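You operate a simulated robot arm through the tools that you are given. There is no shell and no other tool.

You are at the controls of a simulated robot arm. One attempt, no reset.

## Task
Grease the middle of the blue slide's strip, then run its slider across.
Fine: use the green brush and grease from the grey case; shut the case and put the brush back; leave the other slide alone. Set down upright: what you pick out. A coat counts when it lies all over at full strength: go over it till it gets no stronger.

Only the result counts: the job must be done as asked and must still hold three seconds after the hand-in. Knocking over, shifting, dropping, spilling or breaking anything else fails it.

## Robot
A 6-joint arm with a two-finger gripper, fixed in place. Base frame: the origin is at the foot of the arm, x ahead of it, y to its left, z up; the work surface is at about z = 0.93. Lengths are in m, angles in degrees, forces in N, time in s.
Its first joint turns from -166.0 to 166.0 degrees. Payload 2.45 kg.
The TCP is the grasp point between the finger pads, 0.02 m short of the fingertips. In the tool frame z runs along the fingers and y along their closing line. Largest opening 0.14 m; the body of the gripper starts 0.168 m behind the TCP.
Orientation is that of the tool frame in the base frame, as a unit quaternion [w, x, y, z]. With the fingers straight down and closing along the base's y, the tool's x points along the base's -x, its y along +y and its z along -z.

## Interface
- The arm moves only by the tool play_rows. Its argument "increments" is a list of rows, each an object (a shift or turn left out is 0, a gripper value left out holds the last) with "slide": the shift along the tool's x, y, z in m, a list of three; "rot": the turn, a rotation vector about the tool's x, y, z in degrees, a list of three; "jaw": the gripper command, from -1 (fully open) to 1 (shut), values between in proportion. In form: [{"slide": [dx, dy, dz], "rot": [rx, ry, rz], "jaw": jaw}, ...]. A call has 1 to 20 rows; each row is the pose to reach, as a shift and turn from the pose commanded when the call began, along the tool's axes at that moment. Rows are played at 5 a second. More than 0.05 m and 8.6 degrees between two rows, or a gripper value outside its range, and nothing of the call is played. Where a pose cannot be reached the arm comes as near as it can. A force on the tool above 90 N (or 10 N above the force at the start of the call, whichever is more), or a blocked arm, ends the call early, and 0.2 s more pass. Each finger travels about 0.045 m/s and halts on what it meets, pressing with about 22 N; the grip force reading is that of the motor and also rises with nothing between the fingers. The clock runs only during rows and for 0.2 s after the last one: add rows that repeat a pose to give the fingers time. The reply holds the time, the measured pose of the TCP, the force on the tool along the base axes, the opening and the grip force, in the units named above and with some noise, with the torque about the TCP (base axes, N m) and any sound that the robot's microphone picked up, and new pictures: "views" is both (left out), scene, wrist or none.
- Cameras (640 x 400 px; columns grow to the right, rows downward): "scene" is fixed at [0.0484, -0.4985, 1.5471]; the picture's right is [0.71, -0.70, 0.00], its down [-0.30, -0.31, -0.90] and it looks along [0.64, 0.64, -0.43] (base axes); focal length 312 px, centre (320, 200). "wrist" rides on the gripper at [0.078, 0.011, -0.209] in the tool frame; the picture's right is [-0.14, 0.99, 0.00], its down [-0.92, -0.13, -0.37] and it looks along [-0.37, -0.05, 0.93] (tool axes); focal length 280 px, centre (320, 200). There is no depth. A picture from a camera that has moved, and an enlarged one, comes with that camera's place and axes in the base frame and with its lens.
- enlarge(camera, box): a new picture of the part [left, top, right, bottom] of that camera's present view, enlarged. No time passes.
- job_done(): hands the job in; it is judged then, once.

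Nothing tells you positions but the pictures and the camera data. Unless the task says otherwise, let go and move clear before handing in.

The tools are called after "Request:" as name(argument=value, ...) on one line, values as JSON. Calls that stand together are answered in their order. play_rows: Moves the arm, as the interface text tells. Its arguments: {"type":"object","properties":{"increments":{"type":"array","items":{"type":"object","properties":{"slide":{"type":"array","items":{"type":"number"}},"rot":{"type":"array","items":{"type":"number"}},"jaw":{"type":"number"}}}},"views":{"type":"string","enum":["both","scene","wrist","none"]}},"required":["increments"]} The other tools are called the same way: enlarge (camera, box) takes an enlarged picture of a part of a camera's view; job_done () hands the job in.

At the start:

```text
time_s: 0.0
position: [0.6908, 0.0423, 1.2887]
tcp_rot: [0.001, -0.001, 1.0, 0.001]
wrist_force: [0.2, 0.4, -0.6]
moment: [0.01, 0.0, -0.01]
grip_width: 0.14
finger_force: 0.1
```

scene: 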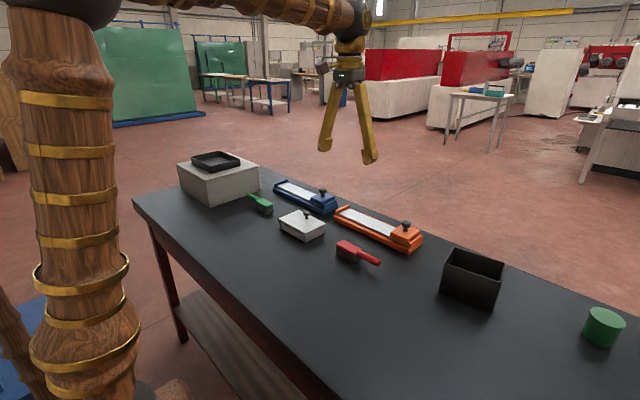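
wrist: 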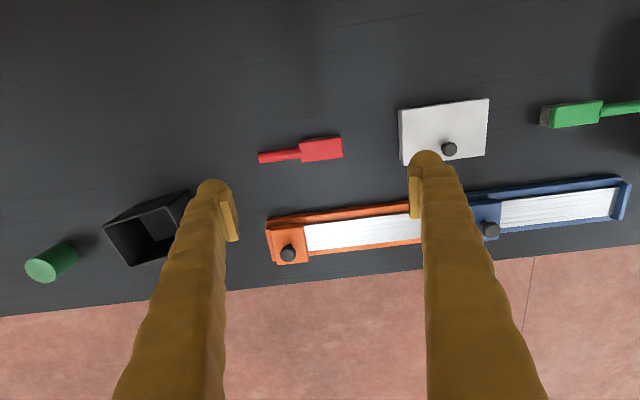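

I see a table with a blue slide and an orange slide, a grey case with a knob lid, a green and a red brush, a black bin, a green cylinder, and a grey box with a tray. First I'll enlarge the views to locate things accurately.

Request:
enlarge(camera="scene", box=[160, 130, 440, 300])

Request:
enlarge(camera="wrist", box=[380, 60, 640, 260])

Request:
enlarge(camera="wrist", box=[240, 80, 500, 280])

```text
2.29 times, centred on (300, 215) of scene
camera zoom: at [0.0484, -0.4985, 1.5471], right [0.71, -0.7, 0.0], down [-0.3, -0.31, -0.9], along [0.64, 0.64, -0.43], focal length 712 px, centre (366, 166)
```

zoom: 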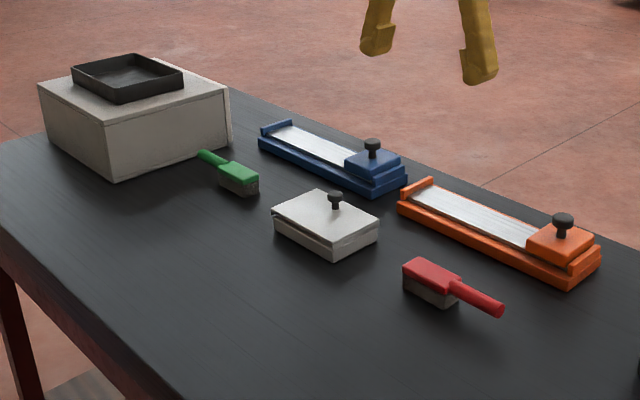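

```text
2.00 times, centred on (510, 160) of wrist
camera zoom: at [0.6132, 0.0526, 1.4965], right [0.14, 0.99, 0.0], down [0.92, -0.13, 0.37], along [0.37, -0.05, -0.93], focal length 561 px, centre (-60, 280)
```

zoom: 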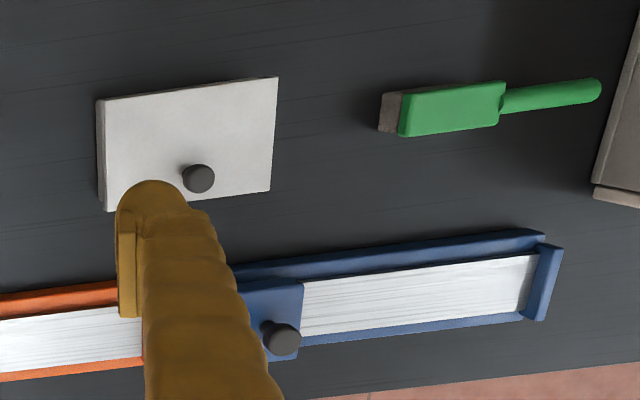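

```text
2.00 times, centred on (370, 180) of wrist
camera zoom: at [0.6132, 0.0526, 1.4965], right [0.14, 0.99, 0.0], down [0.92, -0.13, 0.37], along [0.37, -0.05, -0.93], focal length 561 px, centre (220, 240)
```

zoom: 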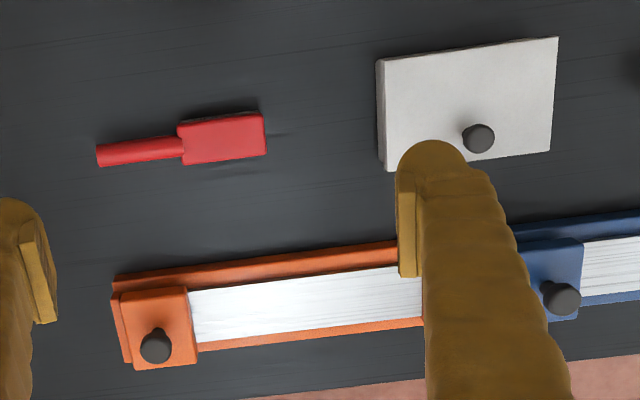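

The blue slide runs along y at about x≈0.91, slider at y≈0.34, the case is at about (0.73, 0.26) and the green brush at about (0.72, 0.51–0.64). I'll move the hand over that area for a closer look.

Request:
play_rows(increments=[{"slide": [0, 0.04, 0]}, {"slide": [0, 0.08, 0.01]}, {"slide": [0, 0.12, 0.02]}, {"slide": [0, 0.16, 0.03]}, {"slide": [0, 0.2, 0.04]}, {"slide": [0, 0.24, 0.05]}, {"slide": [0, 0.28, 0.06]}, {"slide": [0, 0.32, 0.06]}, {"slide": [0, 0.32, 0.06]}])

```text
time_s: 2.0
position: [0.6907, 0.3619, 1.2266]
tcp_rot: [0.0, 0.0, 1.0, 0.0]
wrist_force: [0.5, -0.3, 0.0]
moment: [0.02, 0.01, 0.01]
grip_width: 0.1399
finger_force: 0.1
camera wrist: at [0.6123, 0.3722, 1.4355], right [0.14, 0.99, 0.0], down [0.92, -0.13, 0.37], along [0.37, -0.05, -0.93], focal length 280 px, centre (320, 200)
```

scene: 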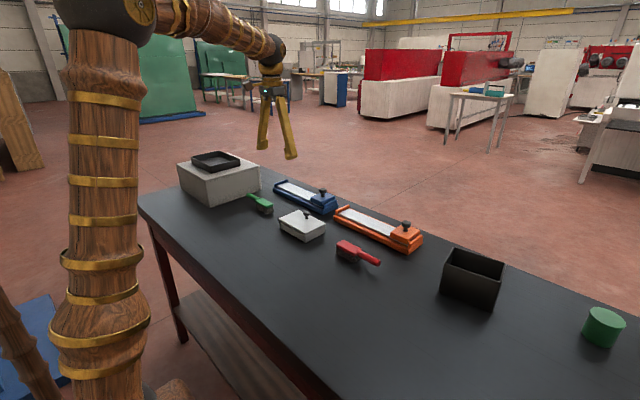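
wrist: 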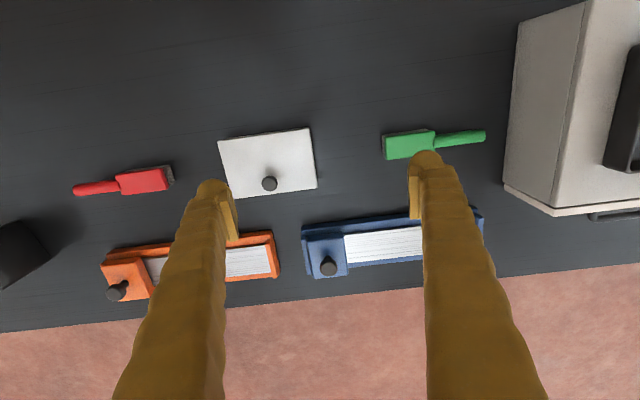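

The case, brush and blue slide are all now in view between the fingers. I'll enlarge each of them.

Request:
enlarge(camera="wrist", box=[200, 110, 360, 210])

Request:
enlarge(camera="wrist", box=[290, 195, 500, 295])

Request:
enlarge(camera="wrist", box=[370, 100, 530, 200])

Request:
enlarge(camera="scene", box=[235, 165, 345, 250])

```text
4.00 times, centred on (280, 160) of wrist
camera zoom: at [0.6123, 0.3722, 1.4355], right [0.14, 0.99, 0.0], down [0.92, -0.13, 0.37], along [0.37, -0.05, -0.93], focal length 1122 px, centre (480, 360)
```

zoom: 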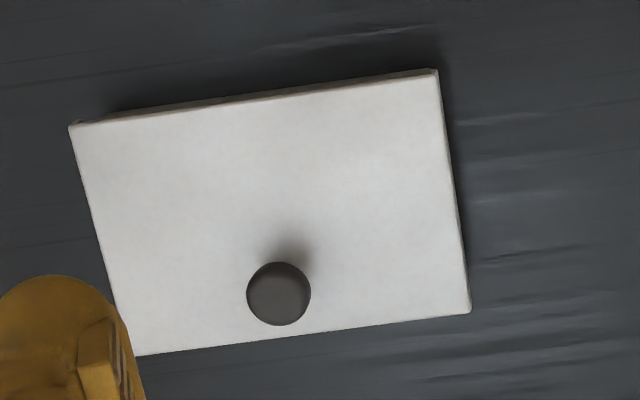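

```text
3.05 times, centred on (395, 245) of wrist
camera zoom: at [0.6123, 0.3722, 1.4355], right [0.14, 0.99, 0.0], down [0.92, -0.13, 0.37], along [0.37, -0.05, -0.93], focal length 854 px, centre (91, 63)
```

zoom: 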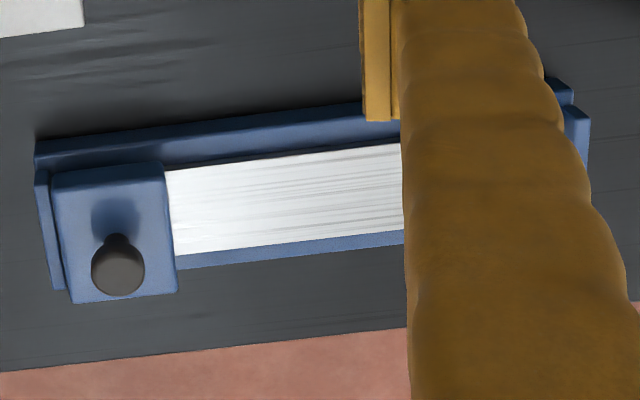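

```text
4.00 times, centred on (450, 150) of wrist
camera zoom: at [0.6123, 0.3722, 1.4355], right [0.14, 0.99, 0.0], down [0.92, -0.13, 0.37], along [0.37, -0.05, -0.93], focal length 1122 px, centre (-200, 400)
```

zoom: 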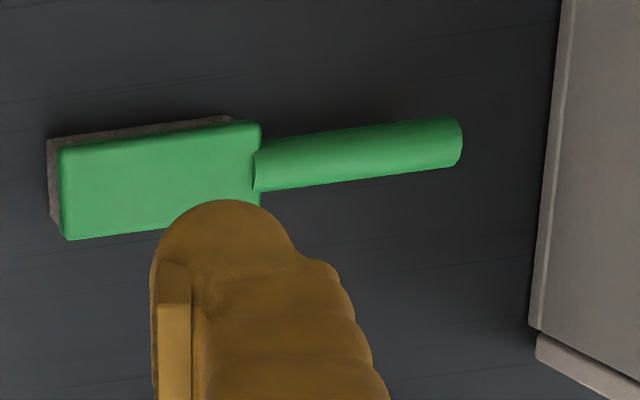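

```text
4.71 times, centred on (290, 208) of scene
camera zoom: at [0.0484, -0.4985, 1.5471], right [0.71, -0.7, 0.0], down [-0.3, -0.31, -0.9], along [0.64, 0.64, -0.43], focal length 1466 px, centre (461, 165)
```

zoom: 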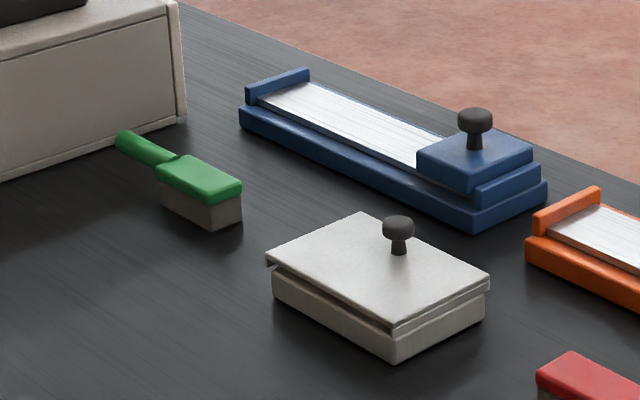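

The case lid looks hinged at its −x edge, with the knob near the +x edge at about (0.745, 0.271, 1.0). The brush head is at about x 0.70–0.74, y 0.47–0.55, with its handle out to y≈0.63. Next I'll go over the blue slide for a better view of it.

Request:
play_rows(increments=[{"slide": [-0.03, 0.03, 0.0]}, {"slide": [-0.06, 0.06, 0.02]}, {"slide": [-0.09, 0.09, 0.04]}, {"slide": [-0.11, 0.115, 0.06]}, {"slide": [-0.11, 0.115, 0.07]}, {"slide": [-0.11, 0.115, 0.07]}])

Request:
enlarge(camera="wrist", box=[210, 140, 430, 280])

```text
time_s: 3.4
position: [0.8012, 0.4749, 1.1583]
tcp_rot: [0.001, -0.001, 1.0, 0.0]
wrist_force: [0.2, -0.2, 0.9]
moment: [0.02, 0.01, -0.03]
grip_width: 0.14
finger_force: 0.1
camera wrist: at [0.7236, 0.4852, 1.3659], right [0.14, 0.99, 0.0], down [0.92, -0.13, 0.37], along [0.37, -0.05, -0.93], focal length 280 px, centre (320, 200)
```

scene: 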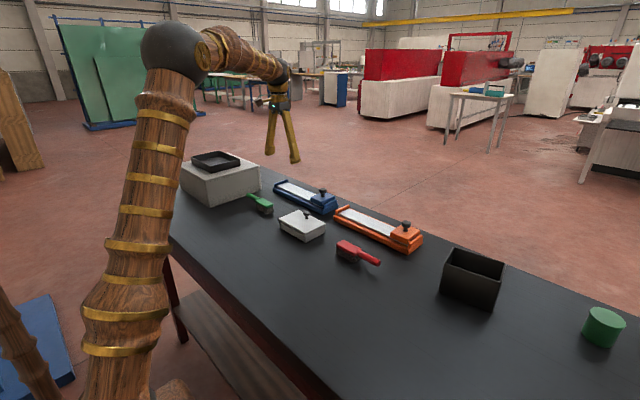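
wrist: 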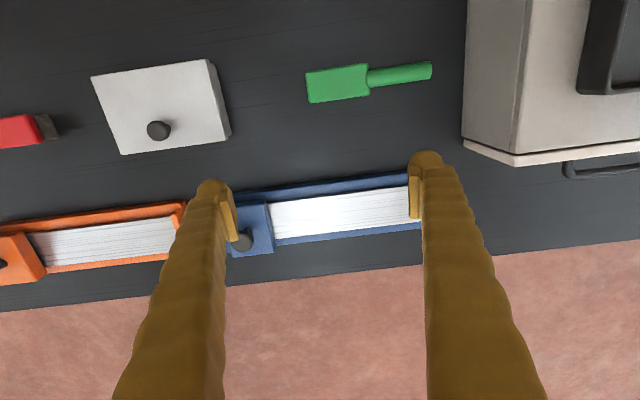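

```text
2.86 times, centred on (320, 210) of wrist
camera zoom: at [0.7236, 0.4852, 1.3659], right [0.14, 0.99, 0.0], down [0.92, -0.13, 0.37], along [0.37, -0.05, -0.93], focal length 801 px, centre (320, 171)
```

zoom: 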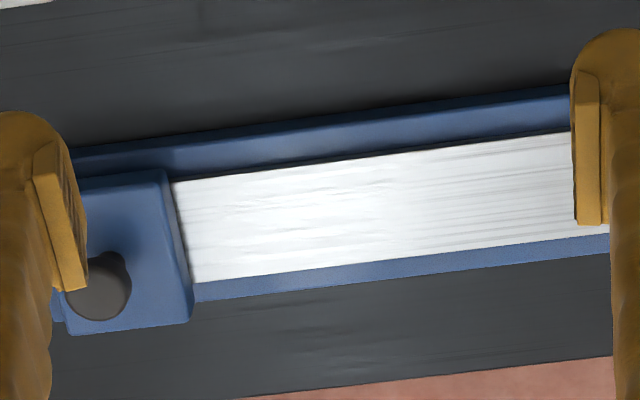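

The strip spans x≈0.884–0.947 at z≈0.958, and the whole strip runs from y≈0.315 to y≈0.628. Now I'll go over the case's knob and check the alignment before gripping it.

Request:
play_rows(increments=[{"slide": [0.01, -0.04, 0.0]}, {"slide": [0.02, -0.08, 0.01]}, {"slide": [0.03, -0.12, 0.02]}, {"slide": [0.045, -0.16, 0.03]}, {"slide": [0.056, -0.204, 0.04]}, {"slide": [0.056, -0.204, 0.058], "jaw": -0.3}, {"slide": [0.056, -0.204, 0.058]}, {"slide": [0.056, -0.204, 0.058]}, {"slide": [0.056, -0.204, 0.058]}])

Request:
enlarge(camera="wrist", box=[220, 120, 420, 245])

```text
time_s: 5.4
position: [0.7443, 0.2751, 1.0998]
tcp_rot: [0.0, -0.001, 1.0, 0.0]
wrist_force: [0.2, -0.3, -0.6]
moment: [-0.02, 0.01, -0.02]
grip_width: 0.0912
finger_force: 0.1
camera wrist: at [0.6676, 0.2854, 1.3075], right [0.14, 0.99, 0.0], down [0.92, -0.13, 0.37], along [0.37, -0.05, -0.93], focal length 280 px, centre (320, 200)
```

scene: 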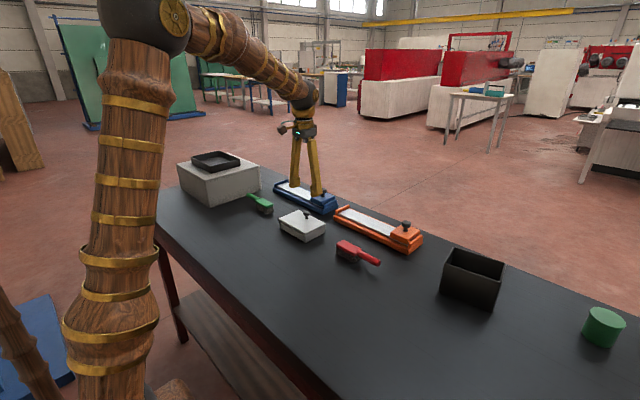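
wrist: 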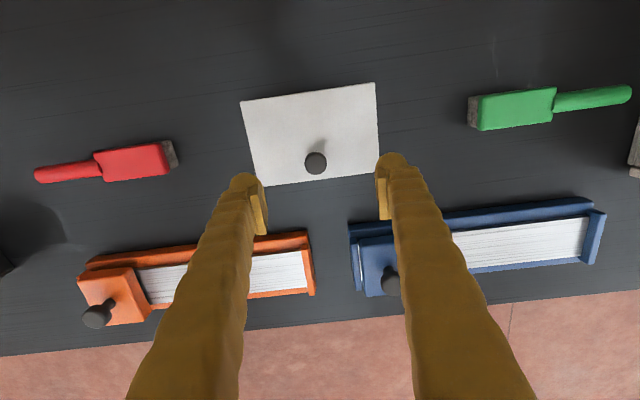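

```text
3.20 times, centred on (320, 182) of wrist
camera zoom: at [0.6676, 0.2854, 1.3075], right [0.14, 0.99, 0.0], down [0.92, -0.13, 0.37], along [0.37, -0.05, -0.93], focal length 897 px, centre (320, 256)
```

zoom: 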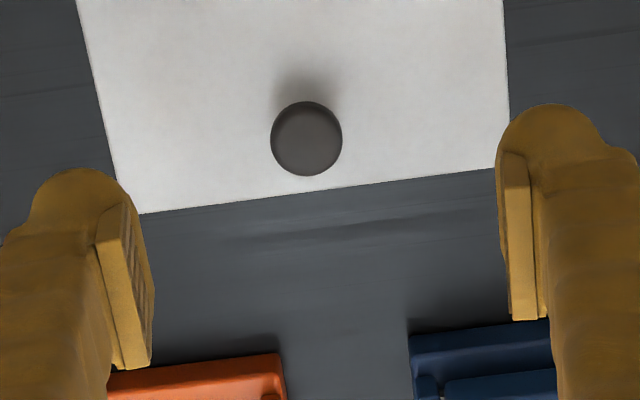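

The knob is at (0.744, 0.270), right under the hand and 5 mm off in y. I'll descend to it and grip it.

Request:
play_rows(increments=[{"slide": [0, -0.0047, 0.03]}, {"slide": [0, -0.0047, 0.06]}, {"slide": [0, -0.0047, 0.085]}, {"slide": [0, -0.0047, 0.096]}, {"slide": [0, -0.0047, 0.096], "jaw": 1}, {"slide": [0, -0.0047, 0.096], "jaw": 1}, {"slide": [0, -0.0047, 0.096], "jaw": 1}, {"slide": [0, -0.0047, 0.096], "jaw": 1}, {"slide": [0, -0.0047, 0.096], "jaw": 1}, {"slide": [0, -0.0047, 0.096], "jaw": 1}])

Request:
enlarge(camera="scene", box=[235, 165, 345, 250])

```text
time_s: 7.6
position: [0.7451, 0.2684, 1.0036]
tcp_rot: [0.001, -0.001, 1.0, 0.001]
wrist_force: [-0.6, 29.1, -2.6]
moment: [0.37, -0.19, 0.0]
grip_width: 0.0237
finger_force: 44.2
camera wrist: at [0.6674, 0.2802, 1.2125], right [0.14, 0.99, 0.0], down [0.92, -0.13, 0.37], along [0.37, -0.05, -0.93], focal length 280 px, centre (320, 200)
```

scene: 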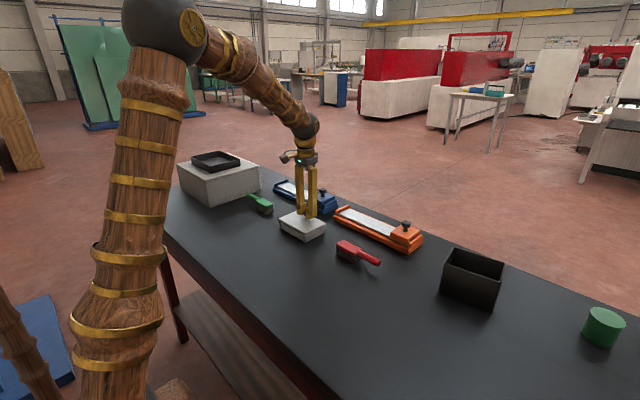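
wrist: 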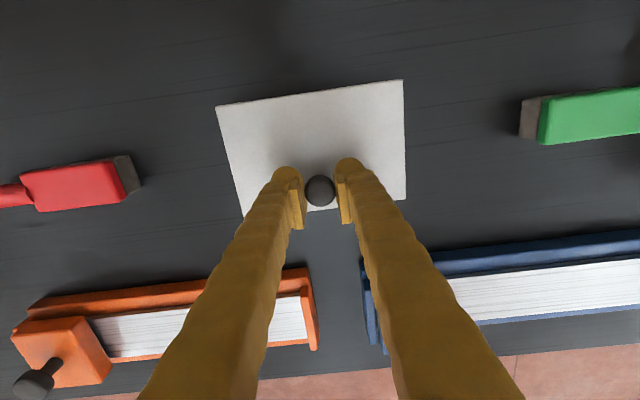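

```text
4.71 times, centred on (290, 208) of scene
camera zoom: at [0.0484, -0.4985, 1.5471], right [0.71, -0.7, 0.0], down [-0.3, -0.31, -0.9], along [0.64, 0.64, -0.43], focal length 1466 px, centre (461, 165)
```

zoom: 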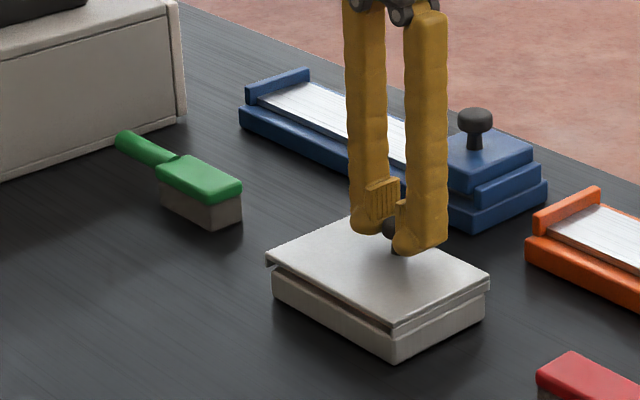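

The knob is gripped, but there's a side force of about 29 N in +y, so the hand sits slightly off centre. I'll ease the hand a little in +y.

Request:
play_rows(increments=[{"slide": [0, 0.0015, 0]}, {"slide": [0, 0.0015, 0]}], views="none")

```text
time_s: 8.2
position: [0.7453, 0.27, 1.0047]
tcp_rot: [0.001, 0.0, 1.0, 0.0]
wrist_force: [1.7, 15.2, -9.4]
moment: [0.19, -0.75, 0.0]
grip_width: 0.0238
finger_force: 45.2
```

Request:
play_rows(increments=[{"slide": [0, 0.0015, 0]}, {"slide": [0, 0.0015, 0]}], views="none")

```text
time_s: 8.8
position: [0.7447, 0.2701, 1.0047]
tcp_rot: [0.0, 0.0, 1.0, -0.001]
wrist_force: [-1.0, -21.4, 6.5]
moment: [-0.25, 0.6, -0.01]
grip_width: 0.0237
finger_force: 45.2
```

The side force is now balanced about zero. I'll try a small opening move, arcing about the supposed hinge at the −x edge while tilting the tool with the lid.

Request:
play_rows(increments=[{"slide": [0.0018, -0.0006, -0.0031], "rot": [0, -2.5, 0]}, {"slide": [0.0037, -0.0006, -0.0063], "rot": [0, -5, 0]}, {"slide": [0.0058, -0.0006, -0.0094], "rot": [0, -7.5, 0]}, {"slide": [0.008, -0.0006, -0.0124], "rot": [0, -10, 0]}, {"slide": [0.008, -0.0006, -0.0124], "rot": [0, -10, 0]}])

Request:
enlarge(camera="scene", box=[255, 185, 345, 250])

```text
time_s: 10.0
position: [0.7372, 0.2712, 1.0174]
tcp_rot: [0.088, 0.0, 0.996, 0.0]
wrist_force: [11.4, -27.5, 2.9]
moment: [-0.39, -0.22, -0.02]
grip_width: 0.0237
finger_force: 45.0
camera wrist: at [0.6246, 0.2806, 1.2089], right [0.13, 0.99, 0.02], down [0.84, -0.13, 0.52], along [0.52, -0.05, -0.85], focal length 280 px, centre (320, 200)
```

scene: 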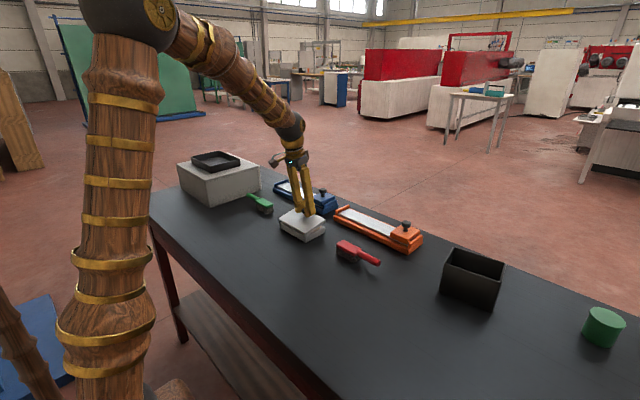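
wrist: 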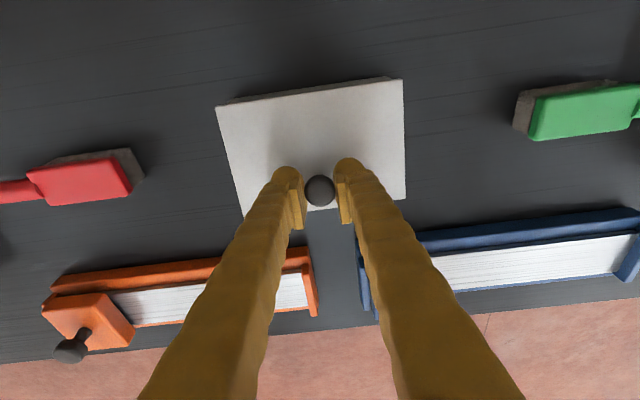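

```text
6.15 times, centred on (300, 218) of scene
camera zoom: at [0.0484, -0.4985, 1.5471], right [0.71, -0.7, 0.0], down [-0.3, -0.31, -0.9], along [0.64, 0.64, -0.43], focal length 1917 px, centre (443, 92)
```

zoom: 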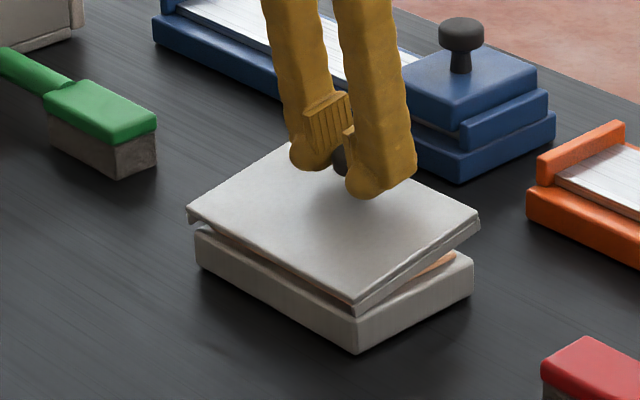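

The lid is hinged at the −x edge as I thought, and orange grease shows inside. I'll keep opening along the arc, with the tool tilting somewhat less than the lid.

Request:
play_rows(increments=[{"slide": [0.0038, -0.0012, -0.0064], "rot": [0, -4, 0]}, {"slide": [0.0081, -0.0012, -0.0124], "rot": [0, -8, 0]}, {"slide": [0.0129, -0.0012, -0.0181], "rot": [0, -12, 0]}, {"slide": [0.0182, -0.0012, -0.0232], "rot": [0, -16, 0]}, {"slide": [0.0239, -0.0012, -0.028], "rot": [0, -19, 0]}, {"slide": [0.0301, -0.0012, -0.0321], "rot": [0, -22, 0]}, {"slide": [0.0301, -0.0012, -0.0321], "rot": [0, -22, 0]}])

Request:
enlarge(camera="scene", box=[255, 185, 345, 250])

```text
time_s: 11.6
position: [0.7014, 0.2702, 1.045]
tcp_rot: [0.277, -0.001, 0.961, 0.001]
wrist_force: [7.1, 4.4, 30.6]
moment: [0.07, 0.63, 0.0]
grip_width: 0.0226
finger_force: 45.3
camera wrist: at [0.5249, 0.2803, 1.179], right [0.12, 0.99, 0.07], down [0.58, -0.13, 0.8], along [0.8, -0.05, -0.59], focal length 280 px, centre (320, 200)
```

scene: 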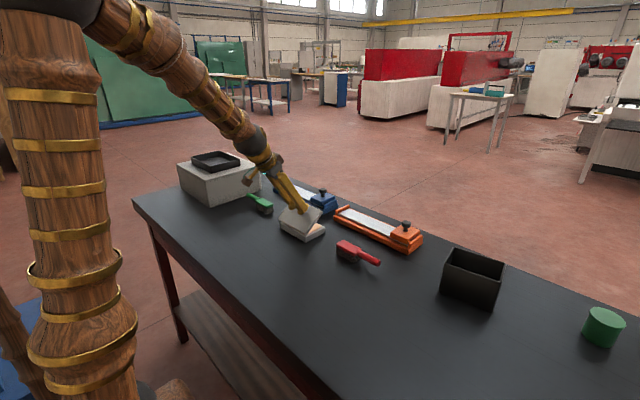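
wrist: 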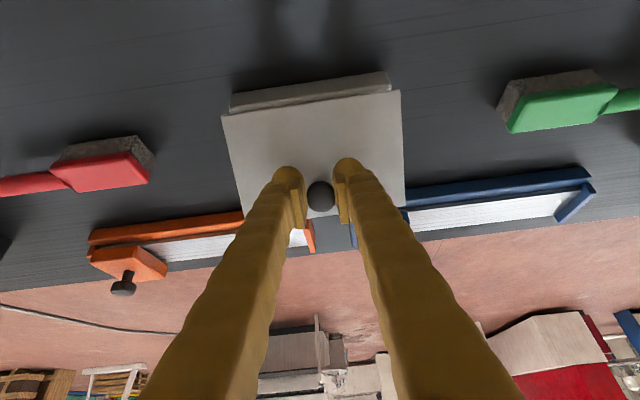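

```text
6.15 times, centred on (300, 218) of scene
camera zoom: at [0.0484, -0.4985, 1.5471], right [0.71, -0.7, 0.0], down [-0.3, -0.31, -0.9], along [0.64, 0.64, -0.43], focal length 1917 px, centre (443, 92)
```

zoom: 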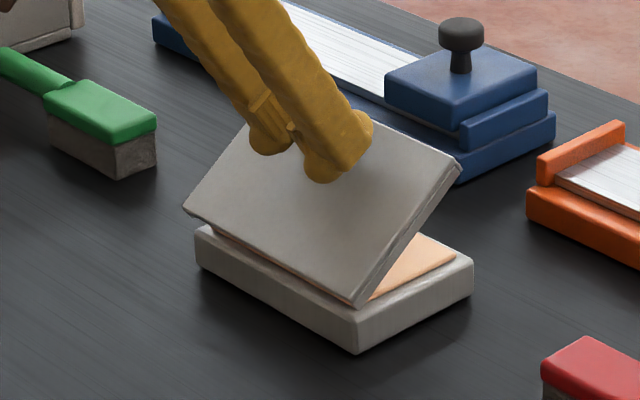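

The lid is at about 40° and the arc needs to run slightly higher, since the tool is being pushed up. I'll carry on to about 70° with a corrected hinge estimate.

Request:
play_rows(increments=[{"slide": [0.0028, 0, -0.0079], "rot": [0, -3, 0]}, {"slide": [0.0078, 0, -0.0136], "rot": [0, -6, 0]}, {"slide": [0.0133, 0, -0.0188], "rot": [0, -9, 0]}, {"slide": [0.0191, 0, -0.0235], "rot": [0, -12, 0]}, {"slide": [0.0256, 0, -0.0275], "rot": [0, -15, 0]}, {"slide": [0.0321, 0, -0.0313], "rot": [0, -18, 0]}, {"slide": [0.0321, 0, -0.0313], "rot": [0, -18, 0]}])

Request:
enlarge(camera="scene", box=[255, 185, 345, 250])

```text
time_s: 13.2
position: [0.6572, 0.2696, 1.0533]
tcp_rot: [0.424, -0.001, 0.906, 0.001]
wrist_force: [3.5, 38.0, 34.4]
moment: [0.06, -0.57, 0.63]
grip_width: 0.0203
finger_force: 45.3
camera wrist: at [0.4477, 0.2798, 1.127], right [0.09, 0.99, 0.11], down [0.31, -0.13, 0.94], along [0.95, -0.05, -0.32], focal length 280 px, centre (320, 200)
```

scene: 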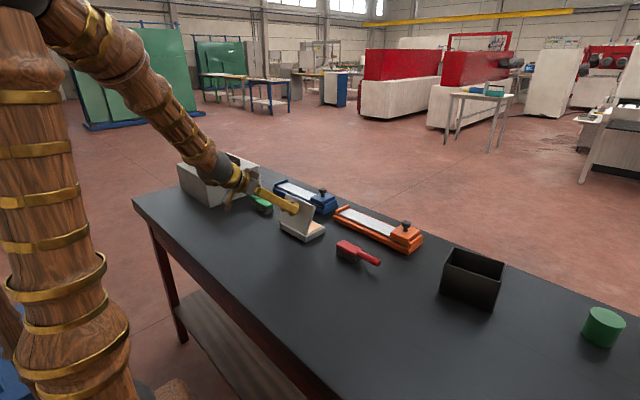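
wrist: 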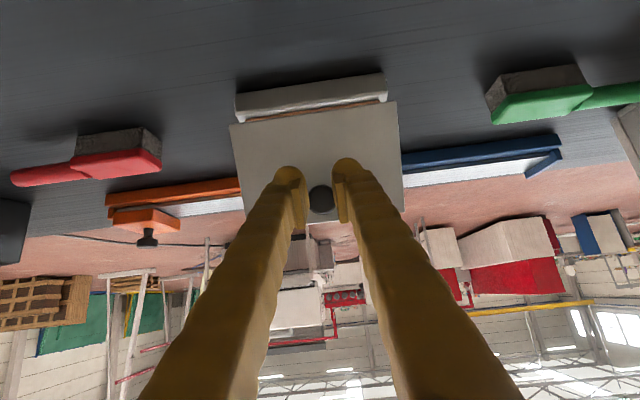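

```text
6.15 times, centred on (300, 218) of scene
camera zoom: at [0.0484, -0.4985, 1.5471], right [0.71, -0.7, 0.0], down [-0.3, -0.31, -0.9], along [0.64, 0.64, -0.43], focal length 1917 px, centre (443, 92)
```

zoom: 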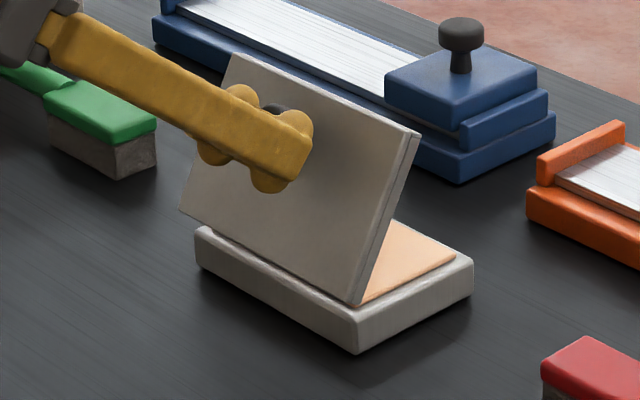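

The knob is still held and the lid is near 62°; from the pictures the hinge sits around (0.660, 0.961). I'll continue the arc with that correction toward vertical.

Request:
play_rows(increments=[{"slide": [-0.001, 0.0012, -0.0033], "rot": [0, -1, 0]}, {"slide": [0.0037, 0.0015, -0.008], "rot": [0, -3, 0]}, {"slide": [0.0099, 0.0015, -0.0135], "rot": [0, -5, 0]}, {"slide": [0.0167, 0.0015, -0.0183], "rot": [0, -8, 0]}, {"slide": [0.0238, 0.0015, -0.0226], "rot": [0, -10, 0]}, {"slide": [0.0238, 0.0015, -0.0226], "rot": [0, -10, 0]}])

Request:
enlarge(camera="scene", box=[255, 185, 345, 250])

```text
time_s: 14.6
position: [0.6249, 0.2696, 1.0492]
tcp_rot: [0.5, 0.001, 0.866, -0.001]
wrist_force: [-0.4, -0.7, -0.4]
moment: [0.01, -0.03, 0.0]
grip_width: 0.0
finger_force: 29.5
camera wrist: at [0.4054, 0.2808, 1.085], right [0.07, 0.99, 0.12], down [0.14, -0.13, 0.98], along [0.99, -0.05, -0.15], focal length 280 px, centre (320, 200)
```

scene: 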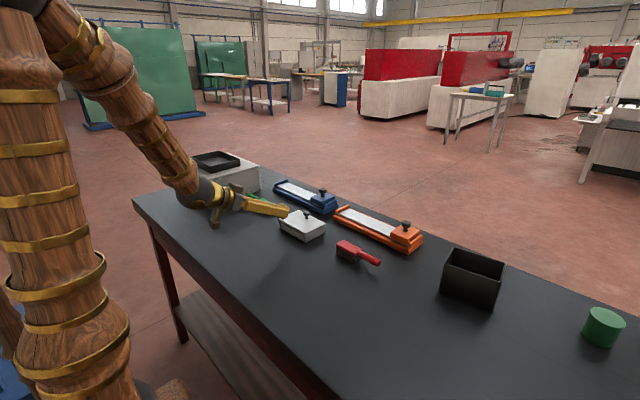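
wrist: 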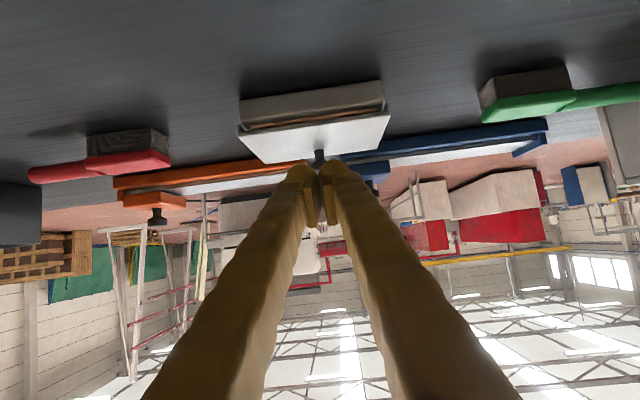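

```text
6.15 times, centred on (300, 218) of scene
camera zoom: at [0.0484, -0.4985, 1.5471], right [0.71, -0.7, 0.0], down [-0.3, -0.31, -0.9], along [0.64, 0.64, -0.43], focal length 1917 px, centre (443, 92)
```

zoom: 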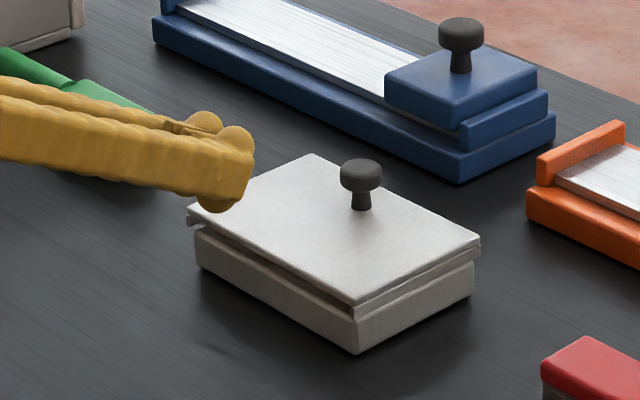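

The knob slipped out of the fingers and the lid fell shut; the case itself doesn't look to have moved. Working back through the pictures, the hinge is nearer (0.665, 0.967), so I'll go back above the knob upright and redo it with full tilt following.

Request:
play_rows(increments=[{"slide": [-0.0243, 0, -0.0198], "rot": [0, 6, 0], "jaw": -0.3}, {"slide": [-0.0528, 0, -0.0305], "rot": [0, 13, 0]}, {"slide": [-0.0776, 0, -0.0275], "rot": [0, 20, 0]}, {"slide": [-0.0876, 0, -0.0102], "rot": [0, 27, 0]}, {"slide": [-0.089, 0, 0.0121], "rot": [0, 34, 0]}, {"slide": [-0.0928, 0.001, 0.0388], "rot": [0, 41, 0]}, {"slide": [-0.0942, 0.001, 0.0611], "rot": [0, 49, 0]}, {"slide": [-0.093, 0.001, 0.0791], "rot": [0, 56, 0]}, {"slide": [-0.0912, 0.001, 0.0859], "rot": [0, 60, 0]}, {"slide": [-0.0912, 0.001, 0.0859], "rot": [0, 60, 0]}])

Request:
enlarge(camera="wrist", box=[220, 120, 420, 245])

Request:
enlarge(camera="scene", box=[255, 185, 345, 250])

```text
time_s: 16.8
position: [0.745, 0.2724, 1.0845]
tcp_rot: [0.0, -0.001, 1.0, 0.0]
wrist_force: [-0.2, -1.0, 0.0]
moment: [0.01, 0.01, 0.01]
grip_width: 0.0911
finger_force: 0.0
camera wrist: at [0.6678, 0.2825, 1.2926], right [0.14, 0.99, 0.0], down [0.92, -0.13, 0.37], along [0.36, -0.05, -0.93], focal length 280 px, centre (320, 200)
```

scene: 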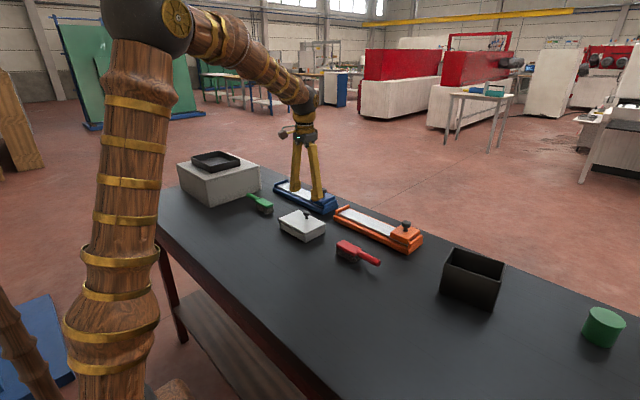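
wrist: 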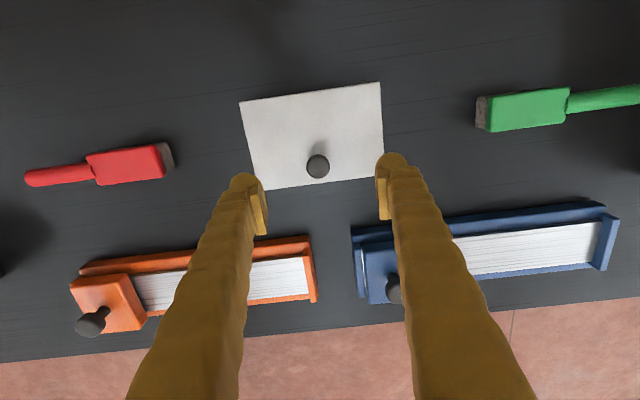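

```text
3.20 times, centred on (320, 182) of wrist
camera zoom: at [0.6678, 0.2825, 1.2926], right [0.14, 0.99, 0.0], down [0.92, -0.13, 0.37], along [0.36, -0.05, -0.93], focal length 897 px, centre (320, 256)
```

zoom: 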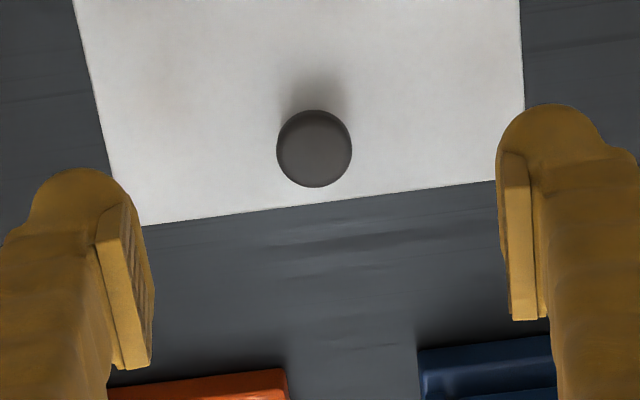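

```text
6.15 times, centred on (300, 218) of scene
camera zoom: at [0.0484, -0.4985, 1.5471], right [0.71, -0.7, 0.0], down [-0.3, -0.31, -0.9], along [0.64, 0.64, -0.43], focal length 1917 px, centre (443, 92)
```

zoom: 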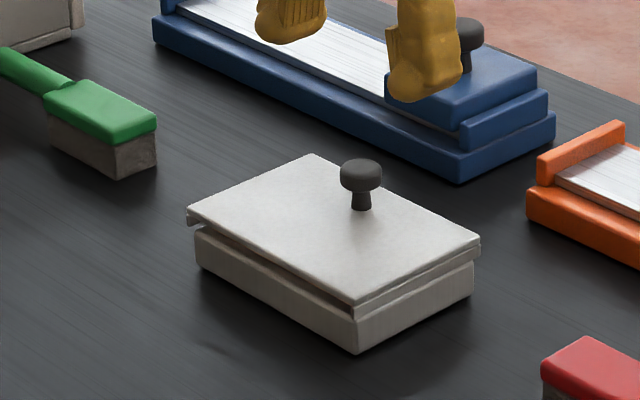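

The case is still where it was, with the knob at (0.744, 0.270). I'll descend and grip again, a bit deeper and centred.

Request:
play_rows(increments=[{"slide": [0, -0.002, 0.04]}, {"slide": [0, -0.002, 0.075]}, {"slide": [0, -0.002, 0.0845]}, {"slide": [0, -0.002, 0.0845], "jaw": 1}, {"slide": [0, -0.002, 0.0845], "jaw": 1}, {"slide": [0, -0.002, 0.0845], "jaw": 1}, {"slide": [0, -0.002, 0.0845], "jaw": 1}, {"slide": [0, -0.002, 0.0845], "jaw": 1}, {"slide": [0, -0.002, 0.0845], "jaw": 1}])

Request:
enlarge(camera="wrist", box=[220, 120, 420, 245])

```text
time_s: 18.8
position: [0.7454, 0.2699, 1.0014]
tcp_rot: [0.0, -0.002, 1.0, 0.0]
wrist_force: [0.8, 3.9, -2.3]
moment: [0.02, -0.1, 0.02]
grip_width: 0.0244
finger_force: 44.6
camera wrist: at [0.6669, 0.2804, 1.2095], right [0.14, 0.99, 0.0], down [0.92, -0.13, 0.37], along [0.37, -0.05, -0.93], focal length 280 px, centre (320, 200)
```

scene: 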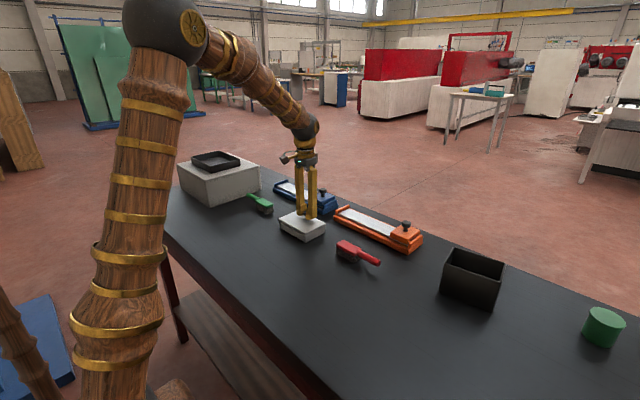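
wrist: 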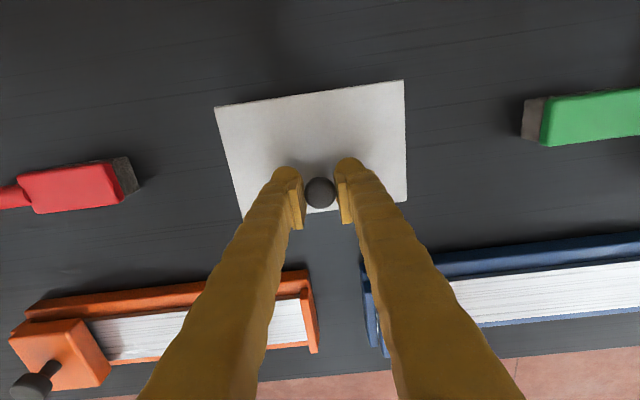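

```text
3.20 times, centred on (320, 182) of wrist
camera zoom: at [0.6669, 0.2804, 1.2095], right [0.14, 0.99, 0.0], down [0.92, -0.13, 0.37], along [0.37, -0.05, -0.93], focal length 897 px, centre (320, 256)
```

zoom: 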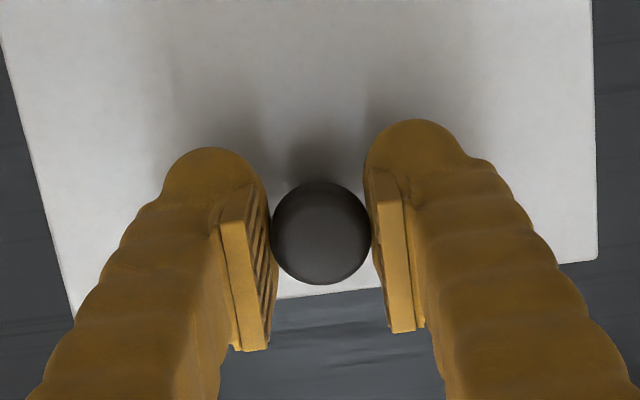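

The grip is well centred with low forces. I'll follow the arc fully to 20° and check the forces.

Request:
play_rows(increments=[{"slide": [0.0016, 0, -0.0035], "rot": [0, -2.5, 0]}, {"slide": [0.0033, 0, -0.0068], "rot": [0, -5, 0]}, {"slide": [0.0072, 0, -0.0134], "rot": [0, -10, 0]}, {"slide": [0.0117, 0, -0.0195], "rot": [0, -15, 0]}, {"slide": [0.0166, 0, -0.0253], "rot": [0, -20, 0]}, {"slide": [0.0166, 0, -0.0253], "rot": [0, -20, 0]}])

Request:
enlarge(camera="wrist", box=[220, 120, 420, 245])

```text
time_s: 20.2
position: [0.7275, 0.2706, 1.0263]
tcp_rot: [0.174, 0.0, 0.985, 0.0]
wrist_force: [0.4, -8.7, 14.6]
moment: [-0.09, 0.93, -0.1]
grip_width: 0.0247
finger_force: 44.6
camera wrist: at [0.5833, 0.2804, 1.1952], right [0.13, 0.99, 0.05], down [0.74, -0.13, 0.66], along [0.66, -0.05, -0.75], focal length 280 px, centre (320, 200)
```

scene: 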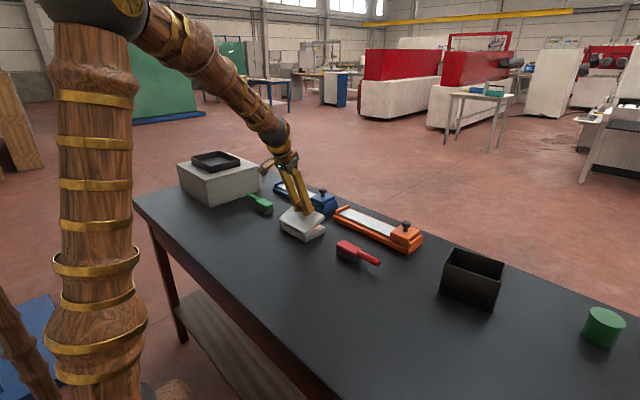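
wrist: 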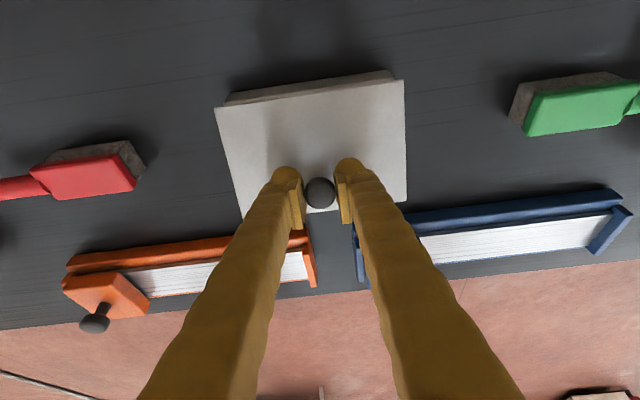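

```text
3.20 times, centred on (320, 182) of wrist
camera zoom: at [0.5833, 0.2804, 1.1952], right [0.13, 0.99, 0.05], down [0.74, -0.13, 0.66], along [0.66, -0.05, -0.75], focal length 897 px, centre (320, 256)
```

zoom: 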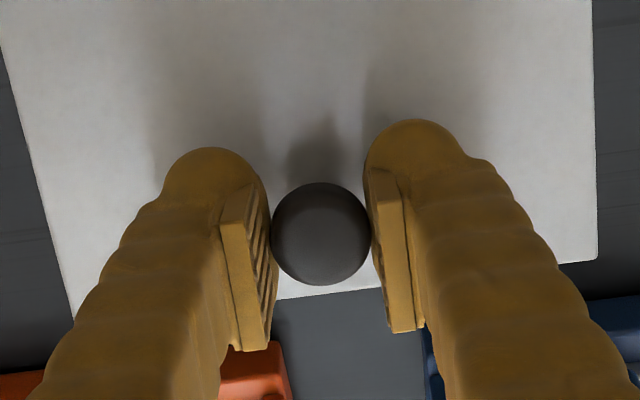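

The knob hasn't slipped at all this time; there's a small upward force, so I'll raise the arc about 1 mm. Continuing to 45°.

Request:
play_rows(increments=[{"slide": [0.0016, -0.0003, -0.0045], "rot": [0, -2, 0]}, {"slide": [0.0033, -0.0003, -0.008], "rot": [0, -5, 0]}, {"slide": [0.0072, -0.0003, -0.0147], "rot": [0, -10, 0]}, {"slide": [0.0117, -0.0003, -0.021], "rot": [0, -15, 0]}, {"slide": [0.0167, -0.0003, -0.027], "rot": [0, -20, 0]}, {"slide": [0.0223, -0.0003, -0.0324], "rot": [0, -25, 0]}, {"slide": [0.0223, -0.0003, -0.0324], "rot": [0, -25, 0]}])

Request:
enlarge(camera="wrist", box=[220, 120, 420, 245])

Request:
enlarge(camera="scene", box=[255, 185, 345, 250])

```text
time_s: 21.8
position: [0.695, 0.2703, 1.0495]
tcp_rot: [0.383, -0.001, 0.924, 0.001]
wrist_force: [-13.0, 16.9, -5.2]
moment: [0.13, 0.88, 0.22]
grip_width: 0.0243
finger_force: 44.8
camera wrist: at [0.4929, 0.28, 1.1406], right [0.1, 0.99, 0.1], down [0.39, -0.13, 0.91], along [0.92, -0.05, -0.4], focal length 280 px, centre (320, 200)
```

scene: 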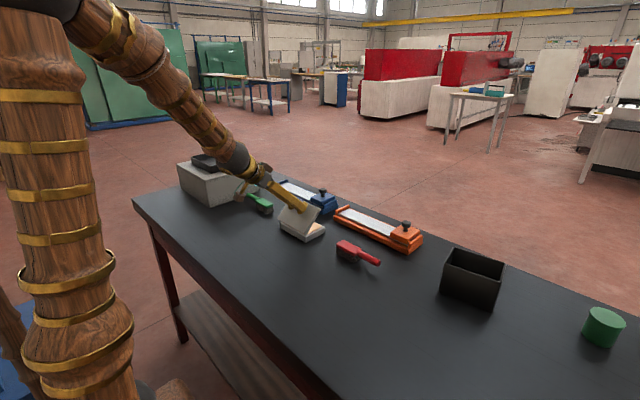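
wrist: 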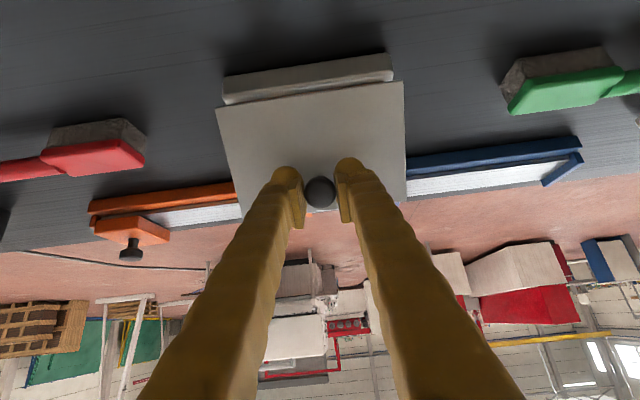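

```text
3.20 times, centred on (320, 182) of wrist
camera zoom: at [0.4929, 0.28, 1.1406], right [0.1, 0.99, 0.1], down [0.39, -0.13, 0.91], along [0.92, -0.05, -0.4], focal length 897 px, centre (320, 256)
```

zoom: 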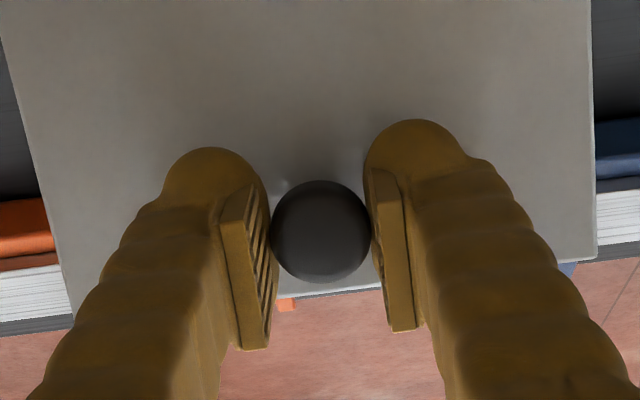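

```text
6.15 times, centred on (300, 218) of scene
camera zoom: at [0.0484, -0.4985, 1.5471], right [0.71, -0.7, 0.0], down [-0.3, -0.31, -0.9], along [0.64, 0.64, -0.43], focal length 1917 px, centre (443, 92)
```

zoom: 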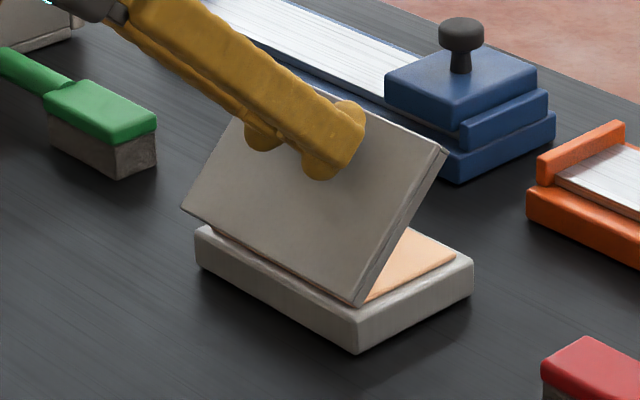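

The lid is at about 45° with no slip. Continuing the arc to about 70° with a 1 mm correction toward the hinge.

Request:
play_rows(increments=[{"slide": [0.002, 0.0003, -0.0025], "rot": [0, -2, 0]}, {"slide": [0.0043, 0.0003, -0.0068], "rot": [0, -5, 0]}, {"slide": [0.0082, 0.0003, -0.0134], "rot": [0, -10, 0]}, {"slide": [0.0127, 0.0003, -0.0195], "rot": [0, -15, 0]}, {"slide": [0.0176, 0.0003, -0.0253], "rot": [0, -20, 0]}, {"slide": [0.0231, 0.0003, -0.0306], "rot": [0, -25, 0]}, {"slide": [0.0231, 0.0003, -0.0306], "rot": [0, -25, 0]}])

Request:
enlarge(camera="wrist", box=[220, 120, 420, 245])

Request:
enlarge(camera="scene", box=[255, 185, 345, 250])

```text
time_s: 23.4
position: [0.6572, 0.2706, 1.0549]
tcp_rot: [0.575, 0.001, 0.818, 0.0]
wrist_force: [5.7, -22.8, 28.4]
moment: [-0.17, -0.75, -0.22]
grip_width: 0.0246
finger_force: 44.7
camera wrist: at [0.4351, 0.2806, 1.0508], right [0.05, 0.99, 0.13], down [-0.03, -0.13, 0.99], along [1.0, -0.05, 0.03], focal length 280 px, centre (320, 200)
```

scene: 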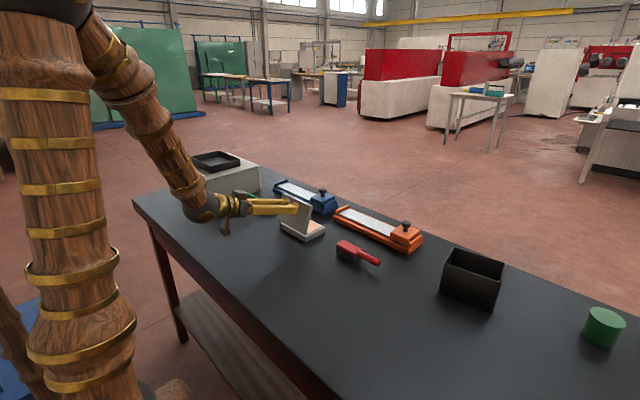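
wrist: 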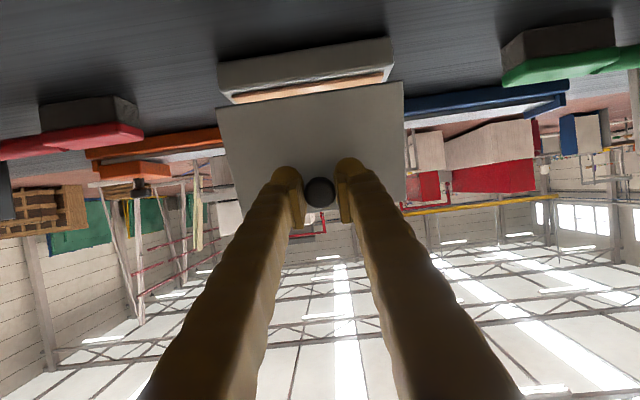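

```text
3.20 times, centred on (320, 182) of wrist
camera zoom: at [0.4351, 0.2806, 1.0508], right [0.05, 0.99, 0.13], down [-0.03, -0.13, 0.99], along [1.0, -0.05, 0.03], focal length 897 px, centre (320, 256)
```

zoom: 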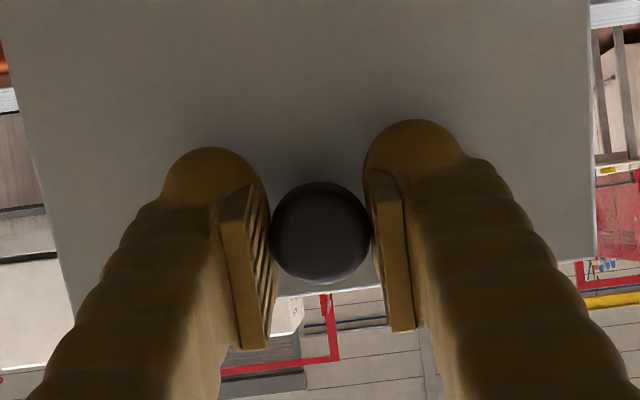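

```text
6.15 times, centred on (300, 218) of scene
camera zoom: at [0.0484, -0.4985, 1.5471], right [0.71, -0.7, 0.0], down [-0.3, -0.31, -0.9], along [0.64, 0.64, -0.43], focal length 1917 px, centre (443, 92)
```

zoom: 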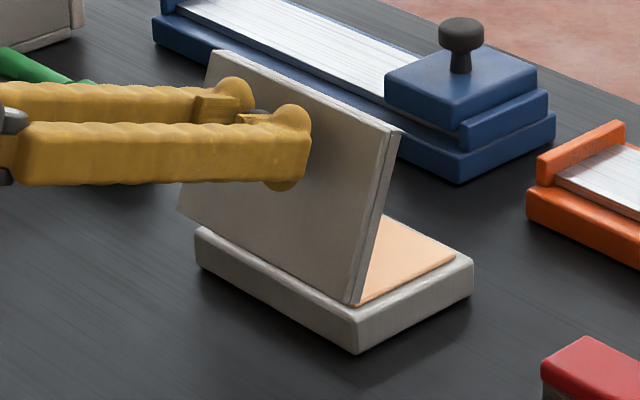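

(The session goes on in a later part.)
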